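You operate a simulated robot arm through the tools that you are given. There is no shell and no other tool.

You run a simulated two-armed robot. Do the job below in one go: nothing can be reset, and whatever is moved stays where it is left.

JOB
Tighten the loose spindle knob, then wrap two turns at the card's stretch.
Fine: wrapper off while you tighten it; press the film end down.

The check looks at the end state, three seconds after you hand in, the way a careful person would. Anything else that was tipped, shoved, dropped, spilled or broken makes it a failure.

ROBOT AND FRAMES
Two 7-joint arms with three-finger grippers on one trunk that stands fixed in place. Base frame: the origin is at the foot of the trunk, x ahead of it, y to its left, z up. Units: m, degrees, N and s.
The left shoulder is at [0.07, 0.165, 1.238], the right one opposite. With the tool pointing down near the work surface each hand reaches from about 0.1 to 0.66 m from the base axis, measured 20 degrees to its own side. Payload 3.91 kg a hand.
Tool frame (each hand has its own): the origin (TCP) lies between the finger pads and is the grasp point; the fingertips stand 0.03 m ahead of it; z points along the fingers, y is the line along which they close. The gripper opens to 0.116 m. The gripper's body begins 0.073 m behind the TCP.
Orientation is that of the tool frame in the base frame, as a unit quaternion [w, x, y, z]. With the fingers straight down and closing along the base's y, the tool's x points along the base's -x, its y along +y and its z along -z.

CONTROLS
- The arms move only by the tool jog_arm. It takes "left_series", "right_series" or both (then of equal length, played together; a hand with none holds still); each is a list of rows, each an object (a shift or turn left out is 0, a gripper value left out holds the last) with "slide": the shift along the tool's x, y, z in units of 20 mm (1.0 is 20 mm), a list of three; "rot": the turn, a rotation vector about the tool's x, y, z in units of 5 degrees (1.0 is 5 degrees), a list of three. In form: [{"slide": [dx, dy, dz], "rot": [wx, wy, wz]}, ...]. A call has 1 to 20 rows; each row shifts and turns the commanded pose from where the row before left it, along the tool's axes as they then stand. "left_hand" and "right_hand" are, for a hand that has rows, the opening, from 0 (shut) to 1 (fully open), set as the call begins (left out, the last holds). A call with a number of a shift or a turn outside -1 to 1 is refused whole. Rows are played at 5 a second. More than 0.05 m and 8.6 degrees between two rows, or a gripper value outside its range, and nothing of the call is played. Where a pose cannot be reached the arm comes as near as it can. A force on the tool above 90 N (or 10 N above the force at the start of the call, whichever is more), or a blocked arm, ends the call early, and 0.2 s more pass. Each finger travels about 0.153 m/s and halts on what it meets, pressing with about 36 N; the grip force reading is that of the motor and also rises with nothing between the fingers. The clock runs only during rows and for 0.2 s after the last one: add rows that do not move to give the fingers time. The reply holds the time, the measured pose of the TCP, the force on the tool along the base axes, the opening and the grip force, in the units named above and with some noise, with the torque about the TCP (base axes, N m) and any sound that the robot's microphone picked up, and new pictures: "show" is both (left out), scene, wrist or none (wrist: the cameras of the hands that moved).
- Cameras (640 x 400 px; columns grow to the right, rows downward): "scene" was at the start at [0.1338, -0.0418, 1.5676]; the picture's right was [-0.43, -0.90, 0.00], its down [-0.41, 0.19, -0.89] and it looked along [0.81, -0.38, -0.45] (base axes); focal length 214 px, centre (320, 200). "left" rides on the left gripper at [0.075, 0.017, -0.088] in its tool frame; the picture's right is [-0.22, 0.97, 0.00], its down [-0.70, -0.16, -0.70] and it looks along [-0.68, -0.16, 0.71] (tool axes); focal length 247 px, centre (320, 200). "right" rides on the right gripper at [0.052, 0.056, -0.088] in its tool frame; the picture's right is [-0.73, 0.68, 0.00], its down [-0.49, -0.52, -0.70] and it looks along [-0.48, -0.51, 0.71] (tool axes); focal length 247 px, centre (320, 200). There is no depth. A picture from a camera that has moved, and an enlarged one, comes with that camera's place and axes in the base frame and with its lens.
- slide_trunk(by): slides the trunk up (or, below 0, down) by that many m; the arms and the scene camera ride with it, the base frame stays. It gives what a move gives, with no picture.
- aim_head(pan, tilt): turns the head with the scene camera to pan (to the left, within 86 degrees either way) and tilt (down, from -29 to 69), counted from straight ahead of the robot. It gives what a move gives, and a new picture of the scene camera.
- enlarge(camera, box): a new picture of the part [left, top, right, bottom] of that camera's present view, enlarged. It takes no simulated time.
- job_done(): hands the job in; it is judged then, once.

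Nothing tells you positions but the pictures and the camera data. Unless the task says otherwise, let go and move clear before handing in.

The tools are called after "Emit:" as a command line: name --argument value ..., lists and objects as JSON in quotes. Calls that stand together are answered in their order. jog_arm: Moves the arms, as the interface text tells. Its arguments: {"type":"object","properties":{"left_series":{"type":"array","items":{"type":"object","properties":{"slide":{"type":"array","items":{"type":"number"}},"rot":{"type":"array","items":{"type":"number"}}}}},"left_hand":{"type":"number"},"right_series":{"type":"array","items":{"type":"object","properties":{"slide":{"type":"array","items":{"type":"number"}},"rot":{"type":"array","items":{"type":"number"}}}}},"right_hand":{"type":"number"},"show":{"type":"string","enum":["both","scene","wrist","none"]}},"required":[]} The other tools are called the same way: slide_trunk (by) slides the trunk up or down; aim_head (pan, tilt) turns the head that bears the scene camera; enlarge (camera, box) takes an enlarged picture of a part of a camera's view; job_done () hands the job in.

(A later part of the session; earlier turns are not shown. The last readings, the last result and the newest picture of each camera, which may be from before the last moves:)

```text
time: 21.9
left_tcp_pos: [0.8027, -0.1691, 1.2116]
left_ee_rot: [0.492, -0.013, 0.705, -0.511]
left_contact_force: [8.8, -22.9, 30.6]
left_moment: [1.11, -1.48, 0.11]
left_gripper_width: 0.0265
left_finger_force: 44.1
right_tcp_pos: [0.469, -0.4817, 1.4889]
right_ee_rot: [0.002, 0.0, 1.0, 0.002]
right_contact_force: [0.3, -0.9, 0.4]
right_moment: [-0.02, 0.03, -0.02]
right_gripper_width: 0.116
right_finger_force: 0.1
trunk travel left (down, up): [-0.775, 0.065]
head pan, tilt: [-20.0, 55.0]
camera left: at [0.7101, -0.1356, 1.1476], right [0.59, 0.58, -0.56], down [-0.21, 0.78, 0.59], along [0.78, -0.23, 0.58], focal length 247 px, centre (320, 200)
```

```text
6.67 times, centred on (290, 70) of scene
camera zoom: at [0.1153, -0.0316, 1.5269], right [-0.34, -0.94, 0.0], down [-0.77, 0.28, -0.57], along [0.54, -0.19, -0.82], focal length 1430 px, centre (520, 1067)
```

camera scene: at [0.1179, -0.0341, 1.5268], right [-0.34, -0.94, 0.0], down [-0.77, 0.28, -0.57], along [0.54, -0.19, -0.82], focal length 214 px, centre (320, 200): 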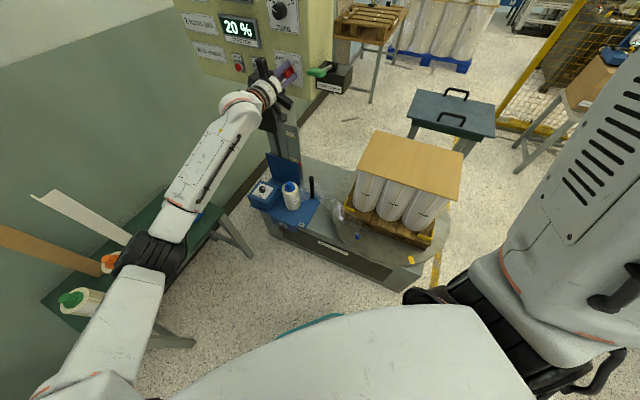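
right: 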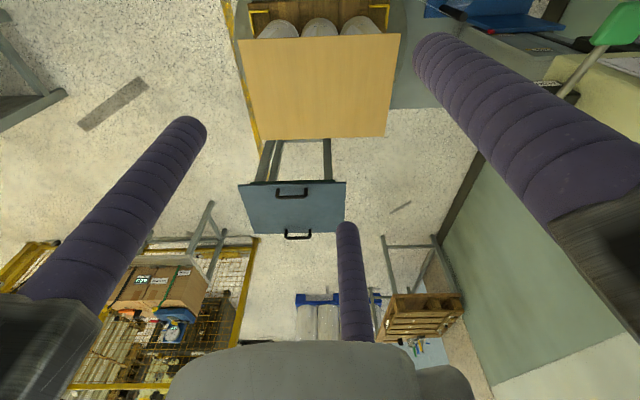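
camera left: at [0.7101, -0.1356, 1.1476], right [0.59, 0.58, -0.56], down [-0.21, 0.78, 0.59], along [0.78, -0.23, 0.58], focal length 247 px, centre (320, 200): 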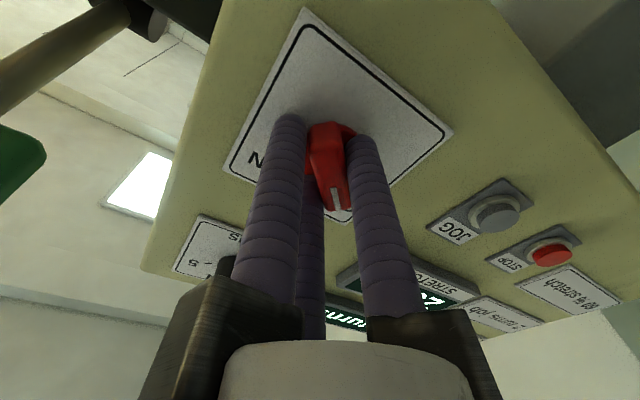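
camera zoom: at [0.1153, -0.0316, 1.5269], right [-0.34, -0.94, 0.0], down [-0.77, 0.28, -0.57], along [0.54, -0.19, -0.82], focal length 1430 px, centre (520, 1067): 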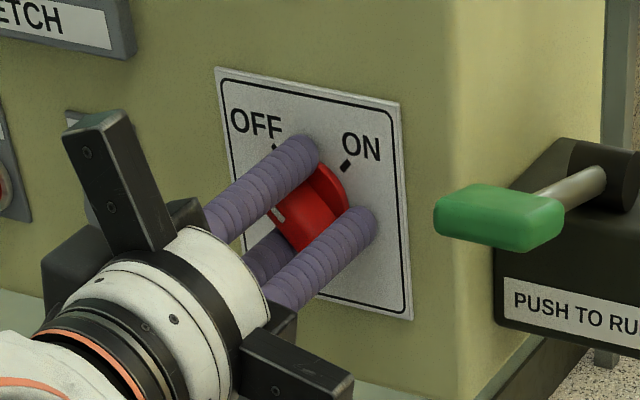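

The torque jumped, so the switch is at its OFF stop. I release, retreat and check.

Emit:
jog_arm --left_series '[{}, {}, {}]' --left_hand 0.65 --show "none"

Emit:
jog_arm --left_series '[{"slide": [0, 0, -1]}, {"slide": [0, 0, -1]}, {"slide": [0, 0, -1]}, {"slide": [0, 0, -1]}, {"slide": [0, 0, -1]}, {"slide": [0, 0, -1]}, {"slide": [0, 0, -1]}, {}]'

Emit:
enlarge --camera "scene" --box '[200, 0, 360, 110]'

```text
time: 22.7
left_tcp_pos: [0.8056, -0.165, 1.2075]
left_ee_rot: [0.489, -0.015, 0.707, -0.511]
left_contact_force: [0.4, -0.5, 0.1]
left_moment: [0.01, 0.0, 0.04]
left_gripper_width: 0.0755
left_finger_force: 0.0
right_tcp_pos: [0.4695, -0.4784, 1.4892]
right_ee_rot: [0.0, 0.0, 1.0, 0.001]
right_contact_force: [0.0, -0.6, 0.6]
right_moment: [0.02, -0.05, 0.0]
right_gripper_width: 0.1161
right_finger_force: 0.0
trunk travel left (down, up): [-0.775, 0.065]
head pan, tilt: [-20.0, 55.0]
```

```text
time: 24.5
left_tcp_pos: [0.707, -0.0628, 1.2064]
left_ee_rot: [0.489, -0.016, 0.706, -0.511]
left_contact_force: [0.7, 0.6, 0.0]
left_moment: [0.01, 0.01, 0.03]
left_gripper_width: 0.0755
left_finger_force: 0.0
right_tcp_pos: [0.4721, -0.4773, 1.4892]
right_ee_rot: [0.0, 0.0, 1.0, 0.0]
right_contact_force: [0.1, 0.7, -0.2]
right_moment: [0.01, 0.02, -0.02]
right_gripper_width: 0.1161
right_finger_force: 0.0
trunk travel left (down, up): [-0.775, 0.065]
head pan, tilt: [-20.0, 55.0]
camera scene: at [0.1192, -0.0277, 1.5266], right [-0.34, -0.94, 0.0], down [-0.77, 0.28, -0.57], along [0.54, -0.2, -0.82], focal length 214 px, centre (320, 200)
camera left: at [0.6143, -0.0308, 1.1431], right [0.58, 0.58, -0.57], down [-0.21, 0.78, 0.59], along [0.79, -0.22, 0.58], focal length 247 px, centre (320, 200)
```

scene: 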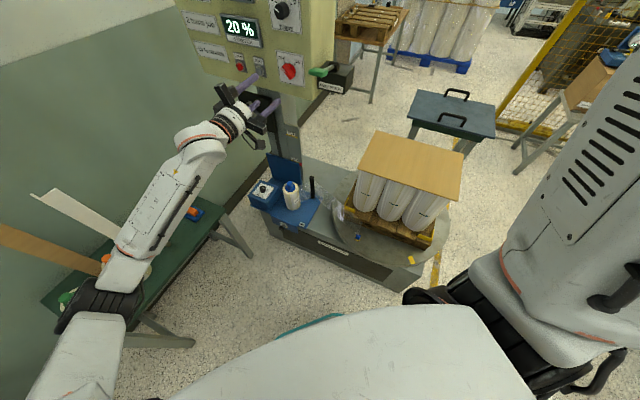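
left: 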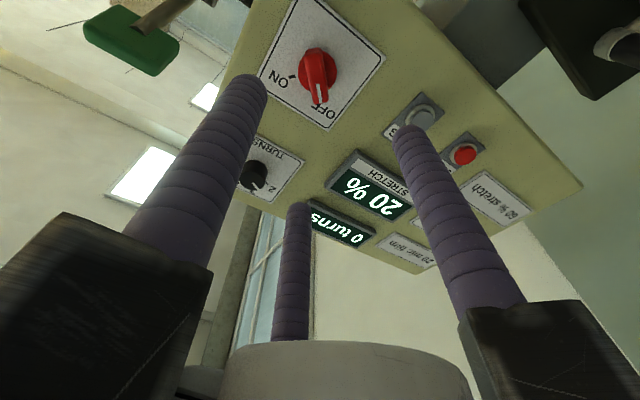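

```text
3.64 times, centred on (280, 55) of scene
camera zoom: at [0.1192, -0.0277, 1.5266], right [-0.34, -0.94, 0.0], down [-0.77, 0.28, -0.57], along [0.54, -0.2, -0.82], focal length 780 px, centre (466, 727)
```

zoom: 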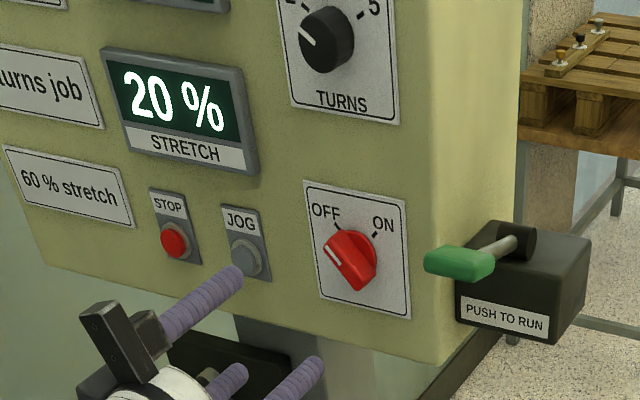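

The switch is OFF. Now I pull the left hand back and lower the trunk in steps toward the black spindle knob, watching clearances to the bench and the load.

Emit:
jog_arm --left_series '[{"slide": [0, 0, -1]}, {"slide": [0, 0, -1]}, {"slide": [0, 0, -1]}, {"slide": [0, 0, -1]}, {"slide": [0, 0, -1]}, {"slide": [0, 0, -1]}, {"slide": [0, 0, -1]}, {"slide": [0, 0, -1]}, {"slide": [0, 0, -1]}, {}]' --right_series '[{"slide": [1, 0, -1]}, {"slide": [1, 0.5, -1]}, {"slide": [1, 0.5, -1]}, {"slide": [1, 0.5, -1]}, {"slide": [1, 0.5, -1]}, {"slide": [0, 0, -1]}, {}, {}, {}, {}]' --show "scene"

Emit:
slide_trunk --by -0.2

Emit:
aim_head --pan 10 --tilt 50

```text
time: 26.7
left_tcp_pos: [0.5796, 0.0634, 1.2069]
left_ee_rot: [0.489, -0.014, 0.706, -0.512]
left_contact_force: [-0.2, 0.7, -0.4]
left_moment: [0.01, -0.02, 0.02]
left_gripper_width: 0.0755
left_finger_force: 0.0
right_tcp_pos: [0.3721, -0.439, 1.5841]
right_ee_rot: [0.001, 0.0, 1.0, -0.001]
right_contact_force: [0.5, 0.3, 0.3]
right_moment: [0.0, 0.02, 0.0]
right_gripper_width: 0.1159
right_finger_force: 0.2
right hand out of reach, approached as far as the arm can: row 5, 6
trunk travel left (down, up): [-0.775, 0.065]
head pan, tilt: [-20.0, 55.0]
camera scene: at [0.1191, -0.0273, 1.5266], right [-0.34, -0.94, 0.0], down [-0.77, 0.28, -0.57], along [0.54, -0.2, -0.82], focal length 214 px, centre (320, 200)
```

scene: 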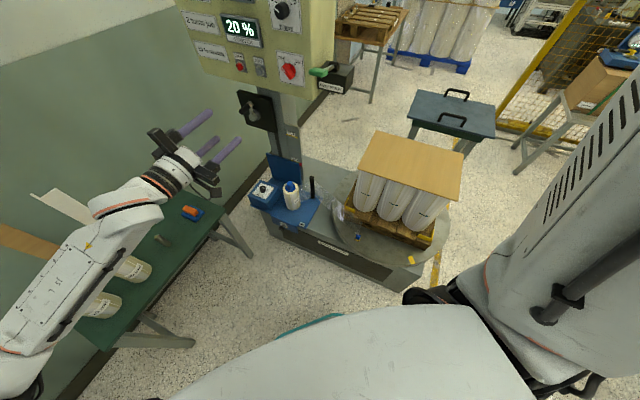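

```text
time: 28.9
left_tcp_pos: [0.579, 0.0641, 1.0071]
left_ee_rot: [0.489, -0.016, 0.707, -0.511]
left_contact_force: [0.3, -0.2, -0.2]
left_moment: [-0.02, 0.01, -0.03]
left_gripper_width: 0.0753
left_finger_force: 0.0
right_tcp_pos: [0.3702, -0.4386, 1.3832]
right_ee_rot: [0.001, 0.0, 1.0, 0.0]
right_contact_force: [-0.5, -0.2, -0.3]
right_moment: [-0.01, 0.01, 0.03]
right_gripper_width: 0.116
right_finger_force: 0.1
trunk travel left (down, up): [-0.575, 0.265]
head pan, tilt: [-20.0, 55.0]
```

```text
time: 29.9
left_tcp_pos: [0.5795, 0.0632, 1.0067]
left_ee_rot: [0.489, -0.015, 0.706, -0.511]
left_contact_force: [0.1, 0.0, 0.2]
left_moment: [0.02, 0.02, -0.02]
left_gripper_width: 0.0754
left_finger_force: 0.0
right_tcp_pos: [0.3687, -0.4385, 1.3833]
right_ee_rot: [0.001, 0.0, 1.0, -0.001]
right_contact_force: [-0.4, 0.2, -0.1]
right_moment: [0.03, -0.01, 0.0]
right_gripper_width: 0.1159
right_finger_force: 0.0
trunk travel left (down, up): [-0.575, 0.265]
head pan, tilt: [10.0, 50.0]
camera scene: at [0.1268, 0.0109, 1.3332], right [0.17, -0.98, 0.0], down [-0.75, -0.13, -0.64], along [0.63, 0.11, -0.77], focal length 214 px, centre (320, 200)
```

scene: 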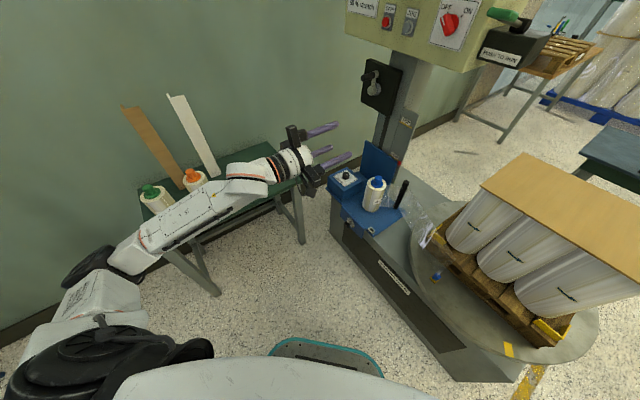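

The left elbow stays clear of the bench edge, so I lower another 0.35 m and then look at the knob.

Emit:
slide_trunk --by -0.2

Emit:
slide_trunk --by -0.15

Emit:
aim_head --pan -5 --tilt 40

Emit:
enlarge --camera "left" --box '[0, 0, 640, 400]'

Emit:
enlarge --camera "right" --box '[0, 0, 640, 400]'

```text
time: 32.0
left_tcp_pos: [0.5793, 0.0642, 0.8068]
left_ee_rot: [0.49, -0.015, 0.707, -0.511]
left_contact_force: [-0.2, -0.7, 0.9]
left_moment: [0.0, -0.05, -0.02]
left_gripper_width: 0.0755
left_finger_force: 0.0
right_tcp_pos: [0.3703, -0.4392, 1.1832]
right_ee_rot: [0.0, 0.0, 1.0, 0.0]
right_contact_force: [-0.6, 1.1, -0.2]
right_moment: [0.02, -0.02, 0.0]
right_gripper_width: 0.116
right_finger_force: 0.1
trunk travel left (down, up): [-0.375, 0.465]
head pan, tilt: [10.0, 50.0]
```

```text
time: 33.8
left_tcp_pos: [0.5783, 0.0632, 0.6583]
left_ee_rot: [0.489, -0.016, 0.707, -0.511]
left_contact_force: [-0.7, 0.1, -0.4]
left_moment: [0.01, 0.03, 0.02]
left_gripper_width: 0.0755
left_finger_force: 0.1
right_tcp_pos: [0.3688, -0.4386, 1.0331]
right_ee_rot: [0.001, 0.001, 1.0, -0.001]
right_contact_force: [-0.6, 0.2, -0.5]
right_moment: [-0.01, 0.03, 0.0]
right_gripper_width: 0.1162
right_finger_force: 0.1
trunk travel left (down, up): [-0.225, 0.615]
head pan, tilt: [10.0, 50.0]
```

```text
time: 34.5
left_tcp_pos: [0.5792, 0.063, 0.6583]
left_ee_rot: [0.489, -0.015, 0.706, -0.511]
left_contact_force: [1.1, 0.4, 0.0]
left_moment: [-0.04, 0.03, -0.04]
left_gripper_width: 0.0753
left_finger_force: 0.0
right_tcp_pos: [0.3702, -0.4386, 1.0331]
right_ee_rot: [0.001, 0.001, 1.0, -0.002]
right_contact_force: [0.5, -0.7, 0.1]
right_moment: [-0.06, -0.03, -0.01]
right_gripper_width: 0.1162
right_finger_force: 0.0
trunk travel left (down, up): [-0.225, 0.615]
head pan, tilt: [-5.0, 40.0]
camera scene: at [0.1356, -0.0097, 0.9973], right [-0.09, -1.0, 0.0], down [-0.64, 0.06, -0.77], along [0.76, -0.07, -0.64], focal length 214 px, centre (320, 200)
```

scene: 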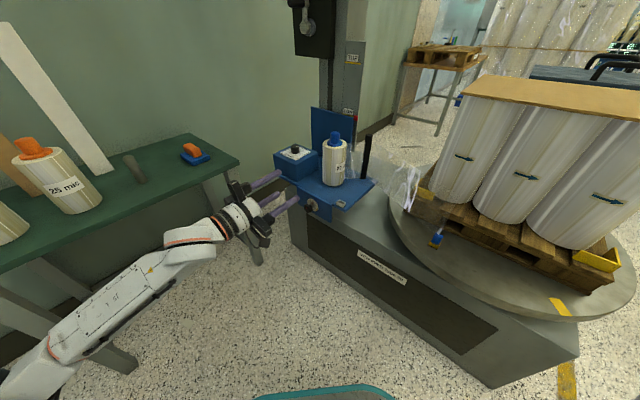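

```text
1.00 times, centred on (320, 200) of left (not enlarged: the box is as wide or as high as the picture)
camera zoom: at [0.486, 0.0959, 0.5938], right [0.58, 0.58, -0.57], down [-0.21, 0.78, 0.59], along [0.79, -0.22, 0.58], focal length 247 px, centre (320, 200)
```

zoom: 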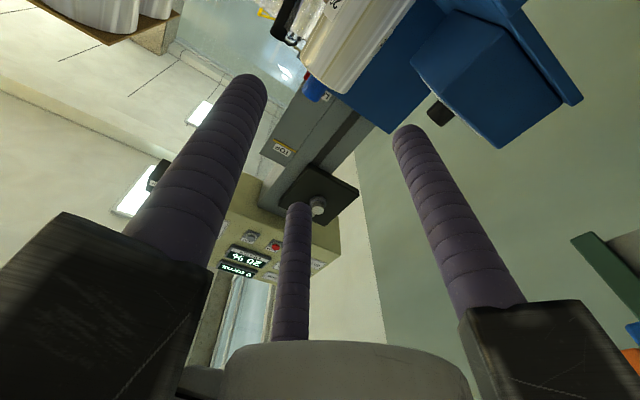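

```text
1.00 times, centred on (320, 200) of right (not enlarged: the box is as wide or as high as the picture)
camera zoom: at [0.317, -0.3828, 1.1201], right [0.73, 0.68, 0.0], down [0.49, -0.52, 0.7], along [0.48, -0.51, -0.71], focal length 247 px, centre (320, 200)
```

zoom: 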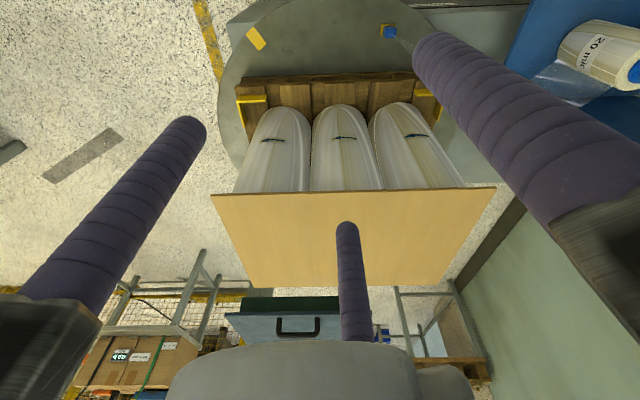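

Emit:
enlarge --camera "scene" --box '[265, 120, 385, 220]'

Emit:
enlarge --camera "scene" --box '[285, 185, 335, 220]'

Emit:
enlarge --camera "right" --box '[360, 0, 640, 150]'

Emit:
enlarge --camera "scene" --box '[380, 80, 640, 330]'

```text
4.00 times, centred on (325, 170) of scene
camera zoom: at [0.1356, -0.0097, 0.9973], right [-0.09, -1.0, 0.0], down [-0.64, 0.06, -0.77], along [0.76, -0.07, -0.64], focal length 858 px, centre (300, 320)
```

zoom: 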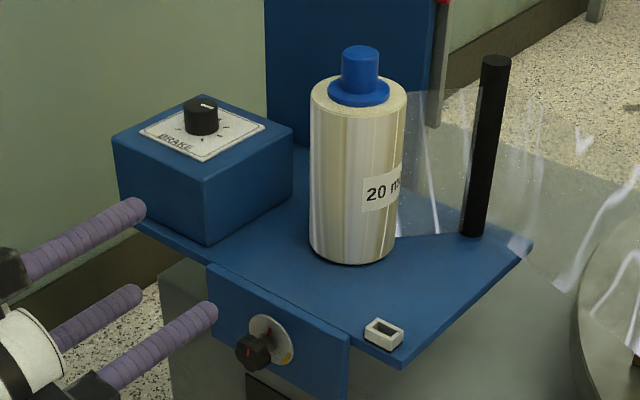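

```text
11.43 times, centred on (310, 202) of scene
camera zoom: at [0.1356, -0.0097, 0.9973], right [-0.09, -1.0, 0.0], down [-0.64, 0.06, -0.77], along [0.76, -0.07, -0.64], focal length 2451 px, centre (434, 171)
```

zoom: 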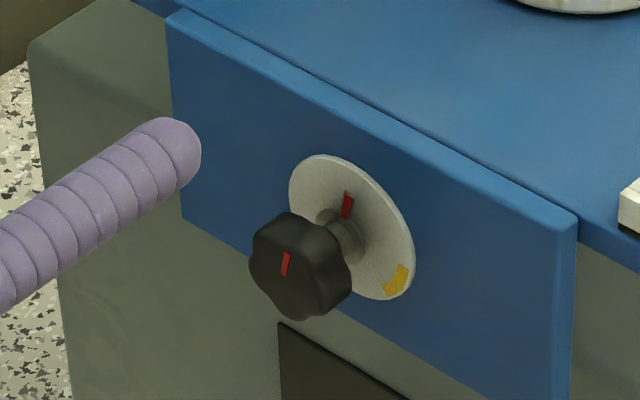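

```text
2.29 times, centred on (500, 75) of right
camera zoom: at [0.317, -0.3828, 1.1201], right [0.73, 0.68, 0.0], down [0.49, -0.52, 0.7], along [0.48, -0.51, -0.71], focal length 564 px, centre (-91, 486)
```

zoom: 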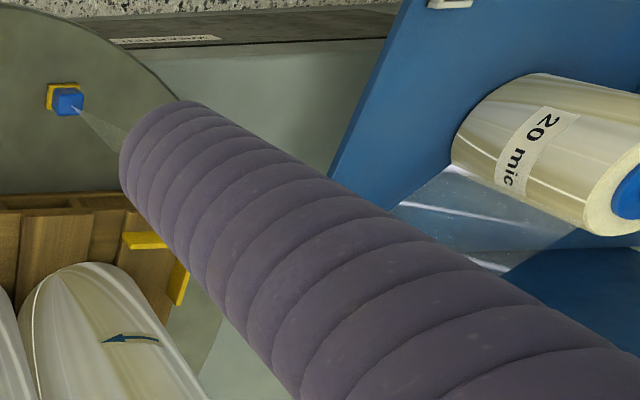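

```text
1.60 times, centred on (510, 205) of scene
camera zoom: at [0.1356, -0.0097, 0.9973], right [-0.09, -1.0, 0.0], down [-0.64, 0.06, -0.77], along [0.76, -0.07, -0.64], focal length 343 px, centre (16, 192)
```

zoom: 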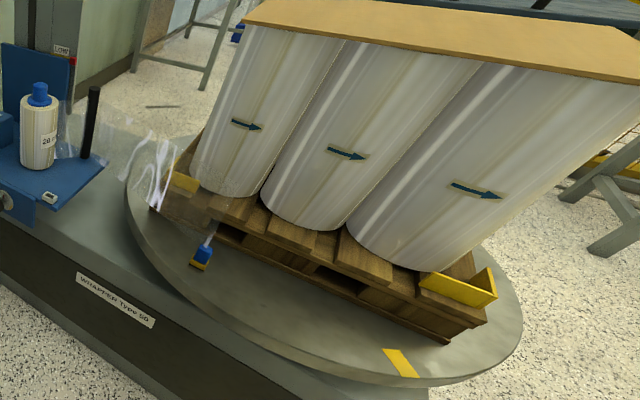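

The black knob's red mark is at 12 o'clock and the yellow mark is about 120° clockwise, so tightening should take about a 120° clockwise turn. I move the left hand in front of the knob.

Emit:
jog_arm --left_series '[{"slide": [0.729, 0.915, 0]}, {"slide": [0.729, 0.915, 0]}, {"slide": [0.729, 0.915, 0]}, {"slide": [0.729, 0.915, 0]}, {"slide": [0.729, 0.915, 0]}, {"slide": [0.729, 0.915, 0]}, {"rot": [0, 0, -0.9]}, {"rot": [0, 0, -0.9]}, {"rot": [0, 0, -0.9]}, {}]'

Emit:
enlarge --camera "scene" --box '[265, 150, 345, 220]'

```text
time: 36.7
left_tcp_pos: [0.5858, 0.0707, 0.5176]
left_ee_rot: [0.426, -0.1, 0.7, -0.565]
left_contact_force: [0.0, 0.4, -0.2]
left_moment: [0.02, -0.01, -0.03]
left_gripper_width: 0.0752
left_finger_force: 0.1
right_tcp_pos: [0.3711, -0.4378, 1.0327]
right_ee_rot: [0.001, 0.0, 1.0, -0.001]
right_contact_force: [0.1, 0.6, -0.4]
right_moment: [0.04, -0.01, -0.01]
right_gripper_width: 0.1159
right_finger_force: 0.0
trunk travel left (down, up): [-0.225, 0.615]
head pan, tilt: [-5.0, 40.0]
camera scene: at [0.1356, -0.0098, 0.9973], right [-0.09, -1.0, 0.0], down [-0.64, 0.06, -0.77], along [0.76, -0.07, -0.64], focal length 214 px, centre (320, 200)
camera left: at [0.4821, 0.0936, 0.4659], right [0.47, 0.47, -0.74], down [-0.12, 0.87, 0.48], along [0.87, -0.14, 0.47], focal length 247 px, centre (320, 200)
```

scene: 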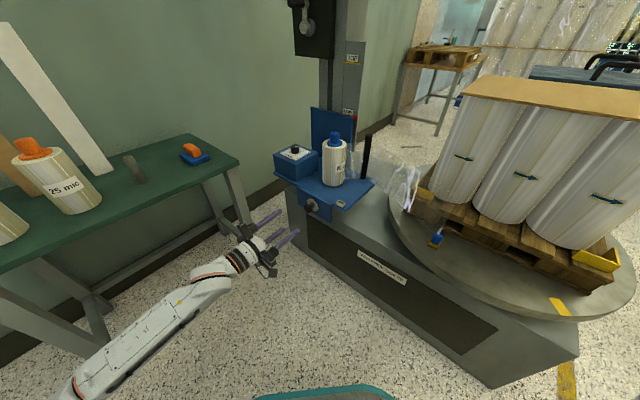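
left: 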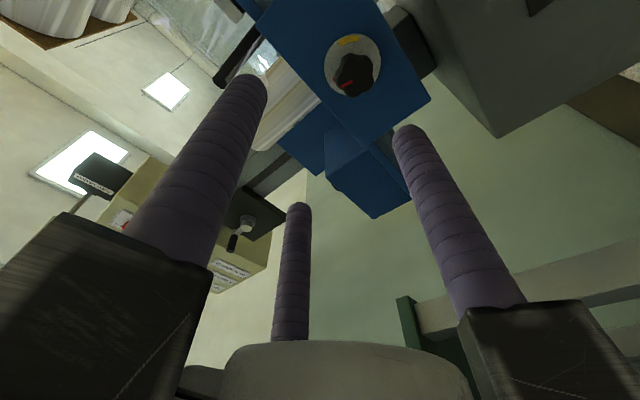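

```text
5.71 times, centred on (305, 185) of scene
camera zoom: at [0.1356, -0.0098, 0.9973], right [-0.09, -1.0, 0.0], down [-0.64, 0.06, -0.77], along [0.76, -0.07, -0.64], focal length 1226 px, centre (406, 286)
```

zoom: 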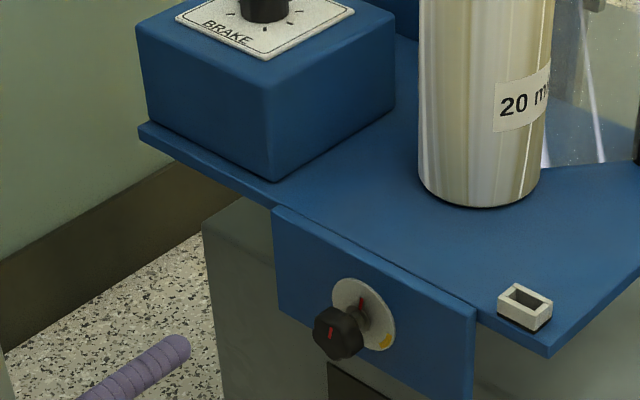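

Re-triangulated: the knob axis is at e1 = 0.482, z = 0.490, with the knob about 0.14 m ahead of the TCP. I align and advance.

Emit:
jog_arm --left_series '[{"slide": [-0.04, 0.8, 0]}, {"slide": [-0.04, 0.8, 0]}, {"slide": [0, 0, 1]}, {"slide": [0, 0, 1]}, {"slide": [0, 0, 1]}, {}]'

Emit:
enlarge --camera "left" --box '[240, 20, 440, 180]'

Emit:
enlarge --camera "scene" --box '[265, 160, 345, 230]'

```text
time: 38.1
left_tcp_pos: [0.6395, 0.0389, 0.4886]
left_ee_rot: [0.426, -0.099, 0.7, -0.565]
left_contact_force: [0.9, 0.0, -0.8]
left_moment: [-0.04, 0.01, 0.02]
left_gripper_width: 0.0755
left_finger_force: 0.0
right_tcp_pos: [0.3705, -0.4381, 1.0332]
right_ee_rot: [0.001, 0.0, 1.0, -0.001]
right_contact_force: [0.2, 0.5, -0.2]
right_moment: [-0.02, -0.02, 0.01]
right_gripper_width: 0.116
right_finger_force: 0.0
trunk travel left (down, up): [-0.225, 0.615]
head pan, tilt: [-5.0, 40.0]
camera scene: at [0.1356, -0.0098, 0.9974], right [-0.09, -1.0, 0.0], down [-0.64, 0.06, -0.77], along [0.76, -0.07, -0.64], focal length 214 px, centre (320, 200)
camera left: at [0.5365, 0.0614, 0.4379], right [0.47, 0.47, -0.74], down [-0.12, 0.87, 0.48], along [0.87, -0.14, 0.47], focal length 247 px, centre (320, 200)
```

scene: 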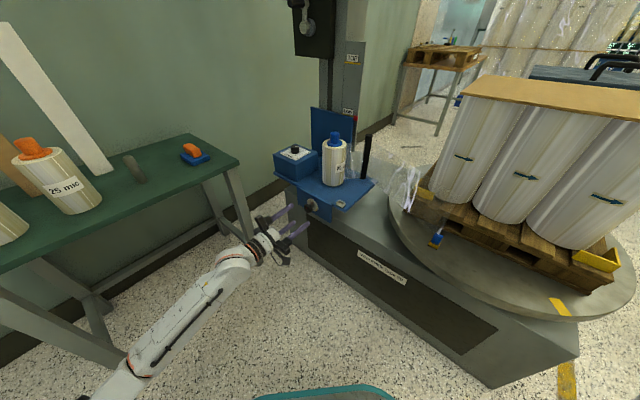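
left: 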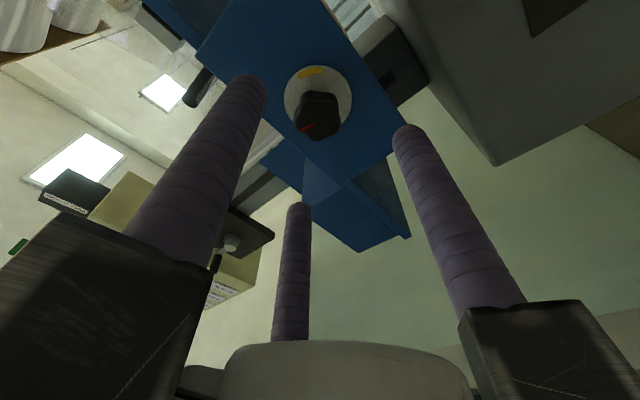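

```text
2.50 times, centred on (340, 100) of left
camera zoom: at [0.5365, 0.0614, 0.4379], right [0.47, 0.47, -0.74], down [-0.12, 0.87, 0.48], along [0.87, -0.14, 0.47], focal length 617 px, centre (270, 450)
```

zoom: 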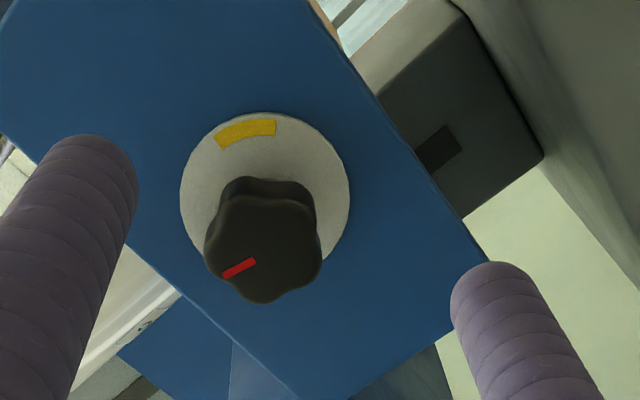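

```text
5.71 times, centred on (305, 195) of scene
camera zoom: at [0.1356, -0.0098, 0.9974], right [-0.09, -1.0, 0.0], down [-0.64, 0.06, -0.77], along [0.76, -0.07, -0.64], focal length 1226 px, centre (406, 229)
```

zoom: 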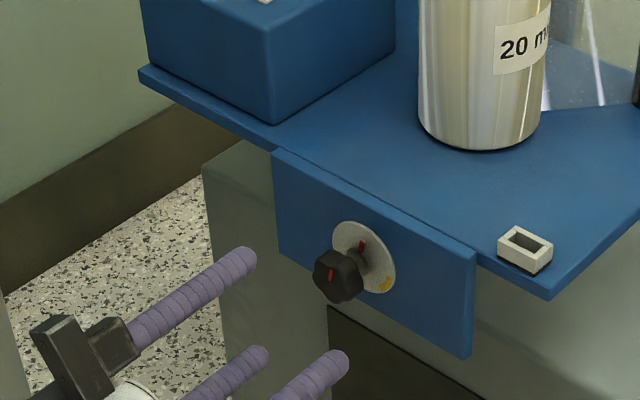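

The alignment looks good (knob front about 63 mm ahead, disc about 106 mm ahead). I advance 60 mm and close on the knob.

Emit:
jog_arm --left_series '[{"slide": [0, 0, 1]}, {"slide": [0, 0, 1]}, {"slide": [0, 0, 0.8]}, {}]' --show "wrist"

Emit:
enlarge --camera "scene" --box '[280, 175, 340, 225]'

```text
time: 39.1
left_tcp_pos: [0.6795, 0.0, 0.489]
left_ee_rot: [0.426, -0.098, 0.7, -0.565]
left_contact_force: [0.2, -0.1, -1.1]
left_moment: [0.01, -0.01, -0.02]
left_gripper_width: 0.0754
left_finger_force: 0.1
right_tcp_pos: [0.3703, -0.4388, 1.0328]
right_ee_rot: [0.0, 0.0, 1.0, -0.001]
right_contact_force: [-1.1, 0.6, 0.0]
right_moment: [0.01, -0.02, 0.01]
right_gripper_width: 0.1161
right_finger_force: 0.0
trunk travel left (down, up): [-0.225, 0.615]
head pan, tilt: [-5.0, 40.0]
camera left: at [0.5772, 0.0222, 0.4381], right [0.47, 0.47, -0.74], down [-0.12, 0.87, 0.48], along [0.87, -0.14, 0.47], focal length 247 px, centre (320, 200)
```

left: 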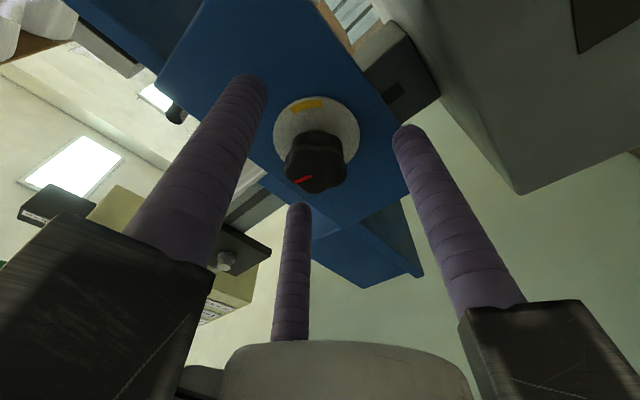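

```text
8.00 times, centred on (310, 200) of scene
camera zoom: at [0.1356, -0.0098, 0.9973], right [-0.09, -1.0, 0.0], down [-0.64, 0.06, -0.77], along [0.76, -0.07, -0.64], focal length 1716 px, centre (400, 200)
```

zoom: 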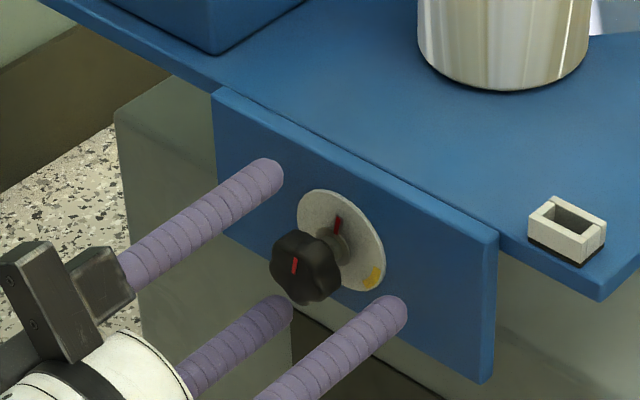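

Emit:
jog_arm --left_series '[{"slide": [0, 0, 0.8]}, {}]' --show "none"

Emit:
jog_arm --left_series '[{}, {}, {}, {}]' --left_hand 0.1 --show "wrist"

Emit:
enlarge --camera "scene" --box '[280, 175, 340, 225]'

Emit:
enlarge --camera "left" --box '[240, 40, 400, 200]'

```text
time: 39.7
left_tcp_pos: [0.6901, -0.0097, 0.4887]
left_ee_rot: [0.427, -0.099, 0.7, -0.564]
left_contact_force: [-50.2, 33.9, -1.0]
left_moment: [0.15, 0.71, -0.45]
left_gripper_width: 0.0753
left_finger_force: 0.0
right_tcp_pos: [0.3686, -0.4365, 1.0344]
right_ee_rot: [0.003, 0.0, 1.0, -0.003]
right_contact_force: [-0.4, 0.7, -0.6]
right_moment: [-0.01, -0.02, -0.01]
right_gripper_width: 0.1159
right_finger_force: 0.2
trunk travel left (down, up): [-0.225, 0.615]
head pan, tilt: [-5.0, 40.0]
```

```text
time: 40.3
left_tcp_pos: [0.6905, -0.0096, 0.4885]
left_ee_rot: [0.427, -0.097, 0.7, -0.565]
left_contact_force: [-83.3, 71.4, -1.1]
left_moment: [-0.91, -0.63, -1.1]
left_gripper_width: 0.046
left_finger_force: 45.3
right_tcp_pos: [0.3658, -0.4374, 1.0377]
right_ee_rot: [0.004, 0.002, 1.0, -0.003]
right_contact_force: [0.2, 0.6, 1.2]
right_moment: [-0.04, 0.01, 0.03]
right_gripper_width: 0.1159
right_finger_force: 0.0
trunk travel left (down, up): [-0.225, 0.615]
head pan, tilt: [-5.0, 40.0]
stopped in row 2 (left hand): the force on the tool passed its limit at 93 N (the readings are from after the stop); the commanded pose is now the measured one
camera left: at [0.5879, 0.0137, 0.4369], right [0.47, 0.47, -0.74], down [-0.12, 0.87, 0.48], along [0.87, -0.14, 0.47], focal length 247 px, centre (320, 200)
```

left: 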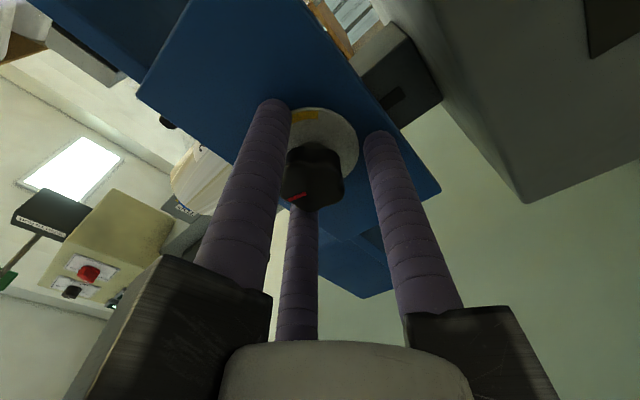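

```text
8.00 times, centred on (310, 200) of scene
camera zoom: at [0.1307, -0.0049, 0.9981], right [-0.08, -1.0, 0.0], down [-0.64, 0.05, -0.77], along [0.77, -0.07, -0.64], focal length 1716 px, centre (400, 200)
```

zoom: 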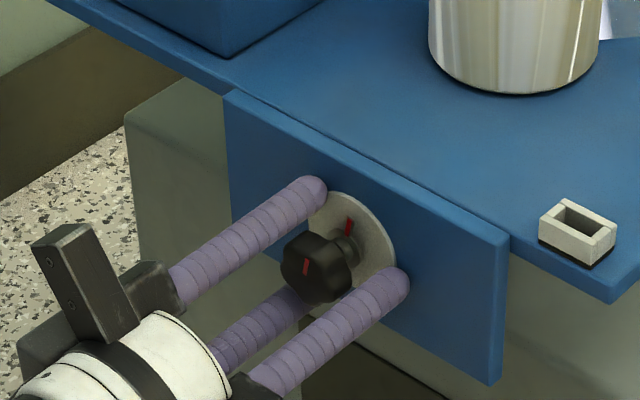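

```text
2.50 times, centred on (320, 120) of left
camera zoom: at [0.5879, 0.0137, 0.4369], right [0.47, 0.47, -0.74], down [-0.12, 0.87, 0.48], along [0.87, -0.14, 0.47], focal length 617 px, centre (320, 400)
```

zoom: 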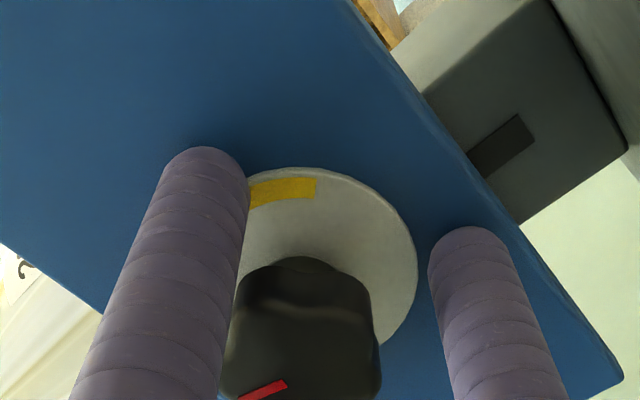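

The tips touched the plate. I back off about 12 mm (including the trunk's give) and close fully on the knob.

Emit:
jog_arm --left_series '[{"slide": [0, 0, -0.6]}, {}]' --left_hand 0.4 --show "none"

Emit:
jog_arm --left_series '[{}, {}, {}]' --left_hand 0.1 --show "wrist"

Emit:
enlarge --camera "scene" --box '[280, 175, 340, 225]'

Emit:
enlarge --camera "left" --box '[240, 60, 400, 220]'

```text
time: 40.9
left_tcp_pos: [0.684, -0.0048, 0.4848]
left_ee_rot: [0.424, -0.097, 0.702, -0.564]
left_contact_force: [0.0, -0.6, 0.0]
left_moment: [0.01, -0.01, 0.01]
left_gripper_width: 0.0465
left_finger_force: 0.0
right_tcp_pos: [0.369, -0.4392, 1.0337]
right_ee_rot: [0.0, 0.0, 1.0, -0.002]
right_contact_force: [0.0, -0.2, 0.2]
right_moment: [-0.03, -0.01, -0.01]
right_gripper_width: 0.1162
right_finger_force: 0.1
trunk travel left (down, up): [-0.225, 0.615]
head pan, tilt: [-5.0, 40.0]
```

```text
time: 41.7
left_tcp_pos: [0.6836, -0.005, 0.4917]
left_ee_rot: [0.427, -0.096, 0.698, -0.566]
left_contact_force: [0.3, 9.7, 26.2]
left_moment: [-0.46, -0.43, 0.01]
left_gripper_width: 0.0322
left_finger_force: 20.3
right_tcp_pos: [0.3679, -0.44, 1.0344]
right_ee_rot: [0.002, 0.001, 1.0, -0.001]
right_contact_force: [0.5, -0.7, -0.2]
right_moment: [-0.03, -0.03, 0.0]
right_gripper_width: 0.1158
right_finger_force: 0.1
trunk travel left (down, up): [-0.225, 0.615]
head pan, tilt: [-5.0, 40.0]
camera left: at [0.581, 0.0187, 0.4395], right [0.48, 0.47, -0.74], down [-0.12, 0.87, 0.48], along [0.87, -0.14, 0.47], focal length 247 px, centre (320, 200)
```

left: 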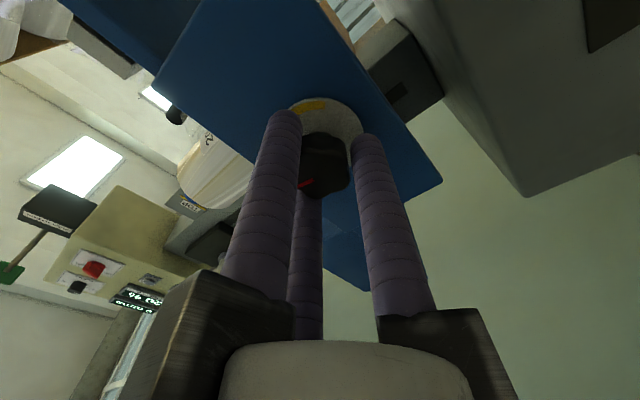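

```text
8.00 times, centred on (310, 200) of scene
camera zoom: at [0.1331, -0.0089, 0.998], right [-0.09, -1.0, 0.0], down [-0.64, 0.06, -0.77], along [0.76, -0.07, -0.64], focal length 1716 px, centre (400, 200)
```

zoom: 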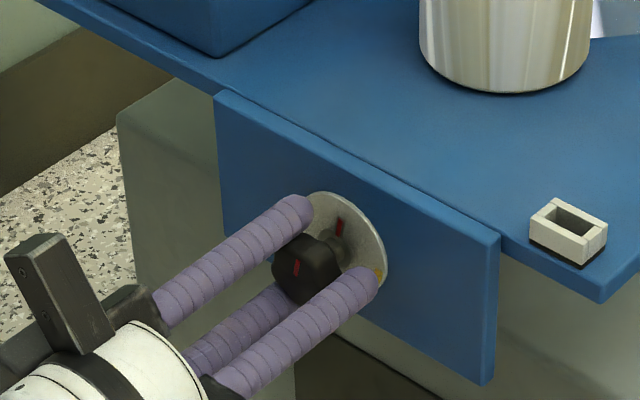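

```text
2.50 times, centred on (320, 140) of left
camera zoom: at [0.581, 0.0187, 0.4395], right [0.48, 0.47, -0.74], down [-0.12, 0.87, 0.48], along [0.87, -0.14, 0.47], focal length 617 px, centre (320, 350)
```

zoom: 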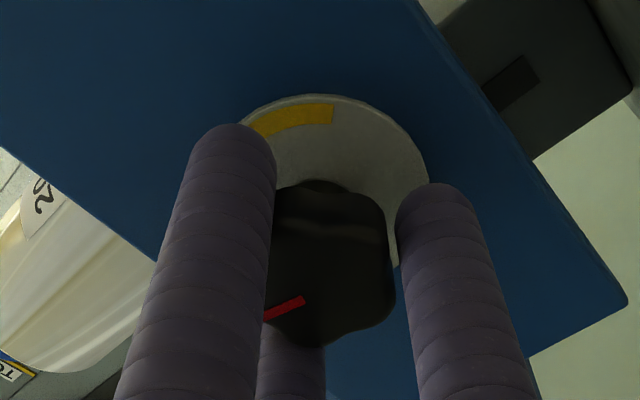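

Emit:
jog_arm --left_series '[{"slide": [0, -0.1, 0]}, {}, {}, {}]' --left_hand 0 --show "wrist"

Emit:
enlarge --camera "left" --box '[240, 60, 400, 220]'

Emit:
enlarge --camera "scene" --box '[280, 175, 340, 225]'

```text
time: 42.7
left_tcp_pos: [0.6843, -0.0039, 0.4886]
left_ee_rot: [0.425, -0.099, 0.701, -0.563]
left_contact_force: [16.1, 12.9, 14.0]
left_moment: [-0.04, 0.06, 0.52]
left_gripper_width: 0.0347
left_finger_force: 36.2
right_tcp_pos: [0.3693, -0.4397, 1.0337]
right_ee_rot: [0.002, 0.0, 1.0, -0.002]
right_contact_force: [-0.4, -0.5, 0.2]
right_moment: [0.0, -0.02, -0.01]
right_gripper_width: 0.1158
right_finger_force: 0.0
trunk travel left (down, up): [-0.225, 0.615]
head pan, tilt: [-5.0, 40.0]
camera left: at [0.5813, 0.0196, 0.4376], right [0.47, 0.47, -0.74], down [-0.12, 0.87, 0.48], along [0.87, -0.14, 0.47], focal length 247 px, centre (320, 200)
```

left: 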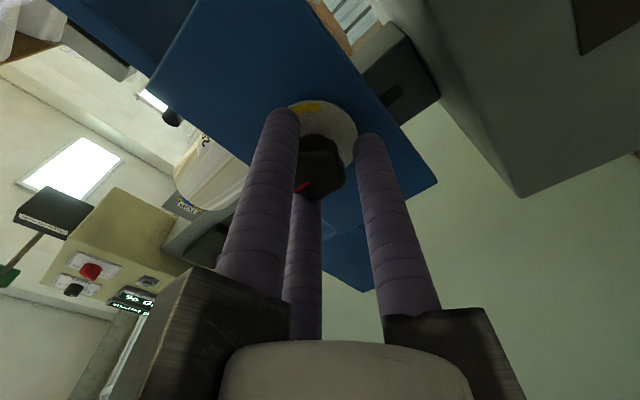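

```text
2.50 times, centred on (320, 140) of left
camera zoom: at [0.5813, 0.0196, 0.4376], right [0.47, 0.47, -0.74], down [-0.12, 0.87, 0.48], along [0.87, -0.14, 0.47], focal length 617 px, centre (320, 350)
```

zoom: 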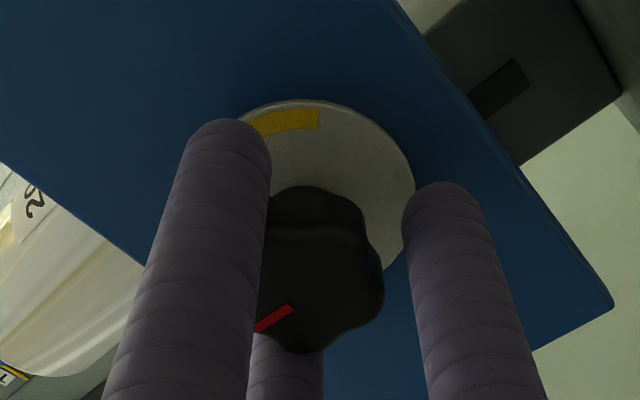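

```text
8.00 times, centred on (310, 200) of scene
camera zoom: at [0.1354, -0.0091, 0.9974], right [-0.09, -1.0, 0.0], down [-0.64, 0.06, -0.77], along [0.76, -0.07, -0.64], focal length 1716 px, centre (400, 200)
```

zoom: 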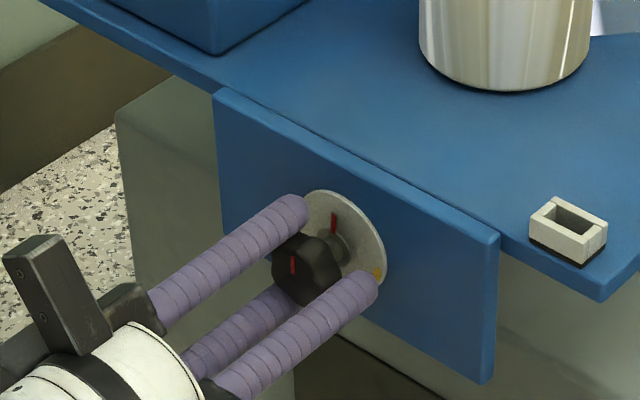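

The hand sits a few millimetres off-centre along its x. I shift it to let the grip centre on the knob.

Emit:
jog_arm --left_series '[{"slide": [-0.15, 0, 0]}, {"slide": [-0.15, 0, 0]}, {}, {}]' --show "wrist"

Emit:
enlarge --camera "left" --box '[240, 60, 400, 220]'

```text
time: 43.7
left_tcp_pos: [0.684, -0.0042, 0.4892]
left_ee_rot: [0.423, -0.096, 0.703, -0.564]
left_contact_force: [-35.2, 6.1, -6.6]
left_moment: [0.11, -0.37, -0.47]
left_gripper_width: 0.0337
left_finger_force: 36.4
right_tcp_pos: [0.3684, -0.4417, 1.0342]
right_ee_rot: [0.002, 0.002, 1.0, -0.002]
right_contact_force: [-0.4, -0.4, -0.7]
right_moment: [-0.02, 0.0, 0.03]
right_gripper_width: 0.1162
right_finger_force: 0.1
trunk travel left (down, up): [-0.225, 0.615]
head pan, tilt: [-5.0, 40.0]
camera left: at [0.5813, 0.0201, 0.4391], right [0.47, 0.47, -0.74], down [-0.11, 0.87, 0.48], along [0.87, -0.15, 0.46], focal length 247 px, centre (320, 200)
```

left: 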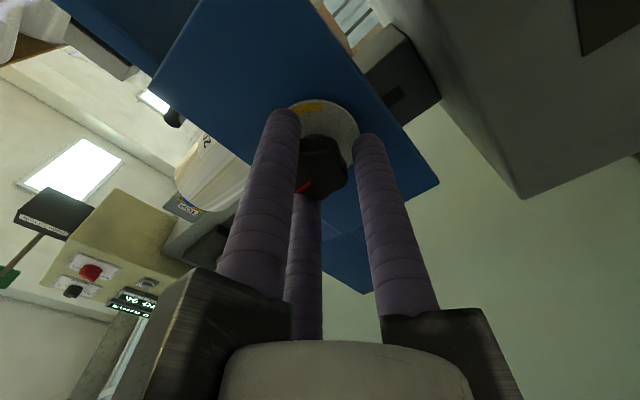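

```text
2.50 times, centred on (320, 140) of left
camera zoom: at [0.5813, 0.0201, 0.4391], right [0.47, 0.47, -0.74], down [-0.11, 0.87, 0.48], along [0.87, -0.15, 0.46], focal length 617 px, centre (320, 350)
```

zoom: 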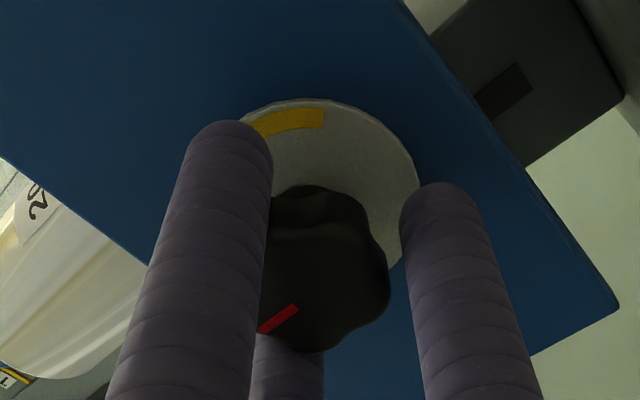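

It is a firm grip; I return half the shift to balance the load, then start turning clockwise.

Emit:
jog_arm --left_series '[{"slide": [0.14, 0, 0]}, {"rot": [0, 0, 1]}, {"rot": [0, 0, 1]}, {"rot": [0, 0, 1]}, {"rot": [0, 0, 1]}, {}]' --show "wrist"

Emit:
enlarge --camera "scene" --box '[280, 175, 340, 225]'

```text
time: 45.1
left_tcp_pos: [0.6842, -0.0044, 0.4911]
left_ee_rot: [0.517, 0.027, 0.707, -0.482]
left_contact_force: [-26.8, -9.2, 3.2]
left_moment: [-0.16, -0.21, -0.48]
left_gripper_width: 0.0324
left_finger_force: 36.7
right_tcp_pos: [0.3676, -0.4416, 1.034]
right_ee_rot: [0.002, 0.001, 1.0, -0.001]
right_contact_force: [-0.2, -0.3, -0.1]
right_moment: [-0.04, -0.01, -0.04]
right_gripper_width: 0.1159
right_finger_force: 0.1
trunk travel left (down, up): [-0.225, 0.615]
head pan, tilt: [-5.0, 40.0]
camera left: at [0.5966, 0.0335, 0.4239], right [0.63, 0.62, -0.47], down [-0.25, 0.73, 0.63], along [0.74, -0.28, 0.62], focal length 247 px, centre (320, 200)
```

left: 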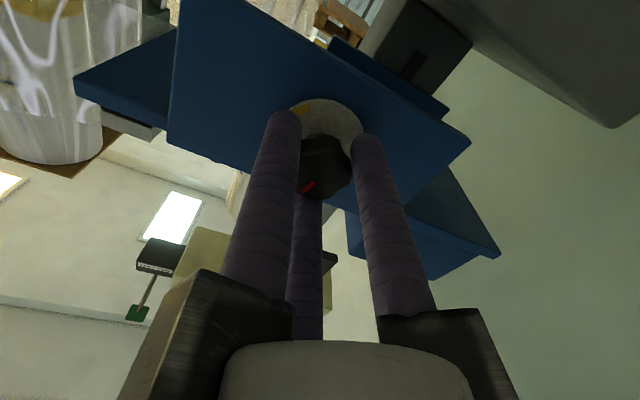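

```text
8.00 times, centred on (310, 200) of scene
camera zoom: at [0.134, -0.0105, 0.9976], right [-0.09, -1.0, 0.0], down [-0.64, 0.06, -0.77], along [0.76, -0.07, -0.64], focal length 1716 px, centre (400, 200)
```

zoom: 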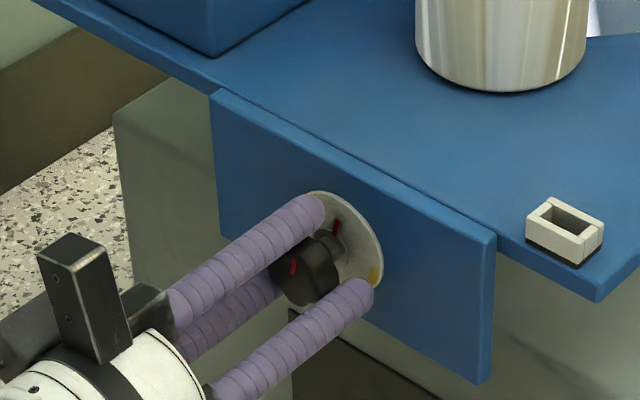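

The knob turns with the hand. I continue clockwise, easing the side load.

Emit:
jog_arm --left_series '[{"slide": [0.1, -0.11, 0], "rot": [0, 0, 1]}, {"rot": [0, 0, 1]}, {"rot": [0, 0, 1]}, {"rot": [0, 0, 1]}, {"rot": [0, 0, 1]}, {"rot": [0, 0, 1]}, {"rot": [0, 0, 1]}, {"rot": [0, 0, 1]}, {}]' --show "wrist"

Emit:
enlarge --camera "scene" --box '[280, 175, 340, 225]'

```text
time: 47.1
left_tcp_pos: [0.6848, -0.0052, 0.4915]
left_ee_rot: [0.651, 0.268, 0.654, -0.276]
left_contact_force: [5.9, -0.8, 18.7]
left_moment: [-0.24, -0.24, 0.33]
left_gripper_width: 0.0317
left_finger_force: 44.5
right_tcp_pos: [0.3685, -0.4397, 1.0347]
right_ee_rot: [0.002, 0.002, 1.0, -0.001]
right_contact_force: [0.3, -0.3, 0.5]
right_moment: [0.02, -0.03, -0.05]
right_gripper_width: 0.1157
right_finger_force: 0.0
trunk travel left (down, up): [-0.225, 0.615]
head pan, tilt: [-5.0, 40.0]
camera left: at [0.633, 0.0695, 0.4168], right [0.69, 0.69, 0.21], down [-0.6, 0.39, 0.7], along [0.4, -0.61, 0.68], focal length 247 px, centre (320, 200)
```

left: 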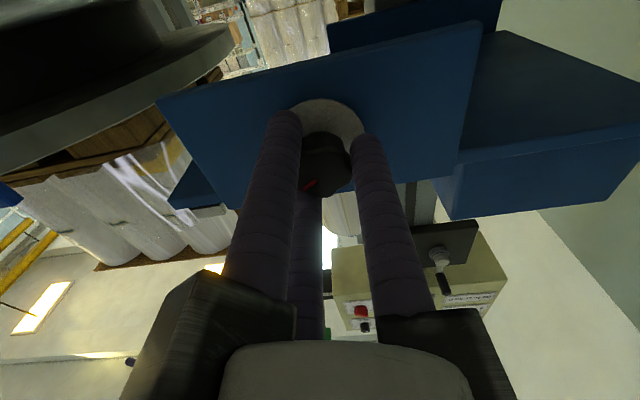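

```text
8.00 times, centred on (310, 200) of scene
camera zoom: at [0.1341, -0.0097, 0.9977], right [-0.09, -1.0, 0.0], down [-0.64, 0.06, -0.77], along [0.76, -0.07, -0.64], focal length 1716 px, centre (400, 200)
```

zoom: 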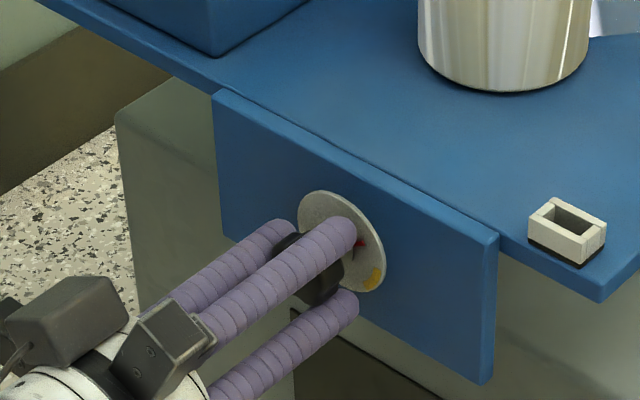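

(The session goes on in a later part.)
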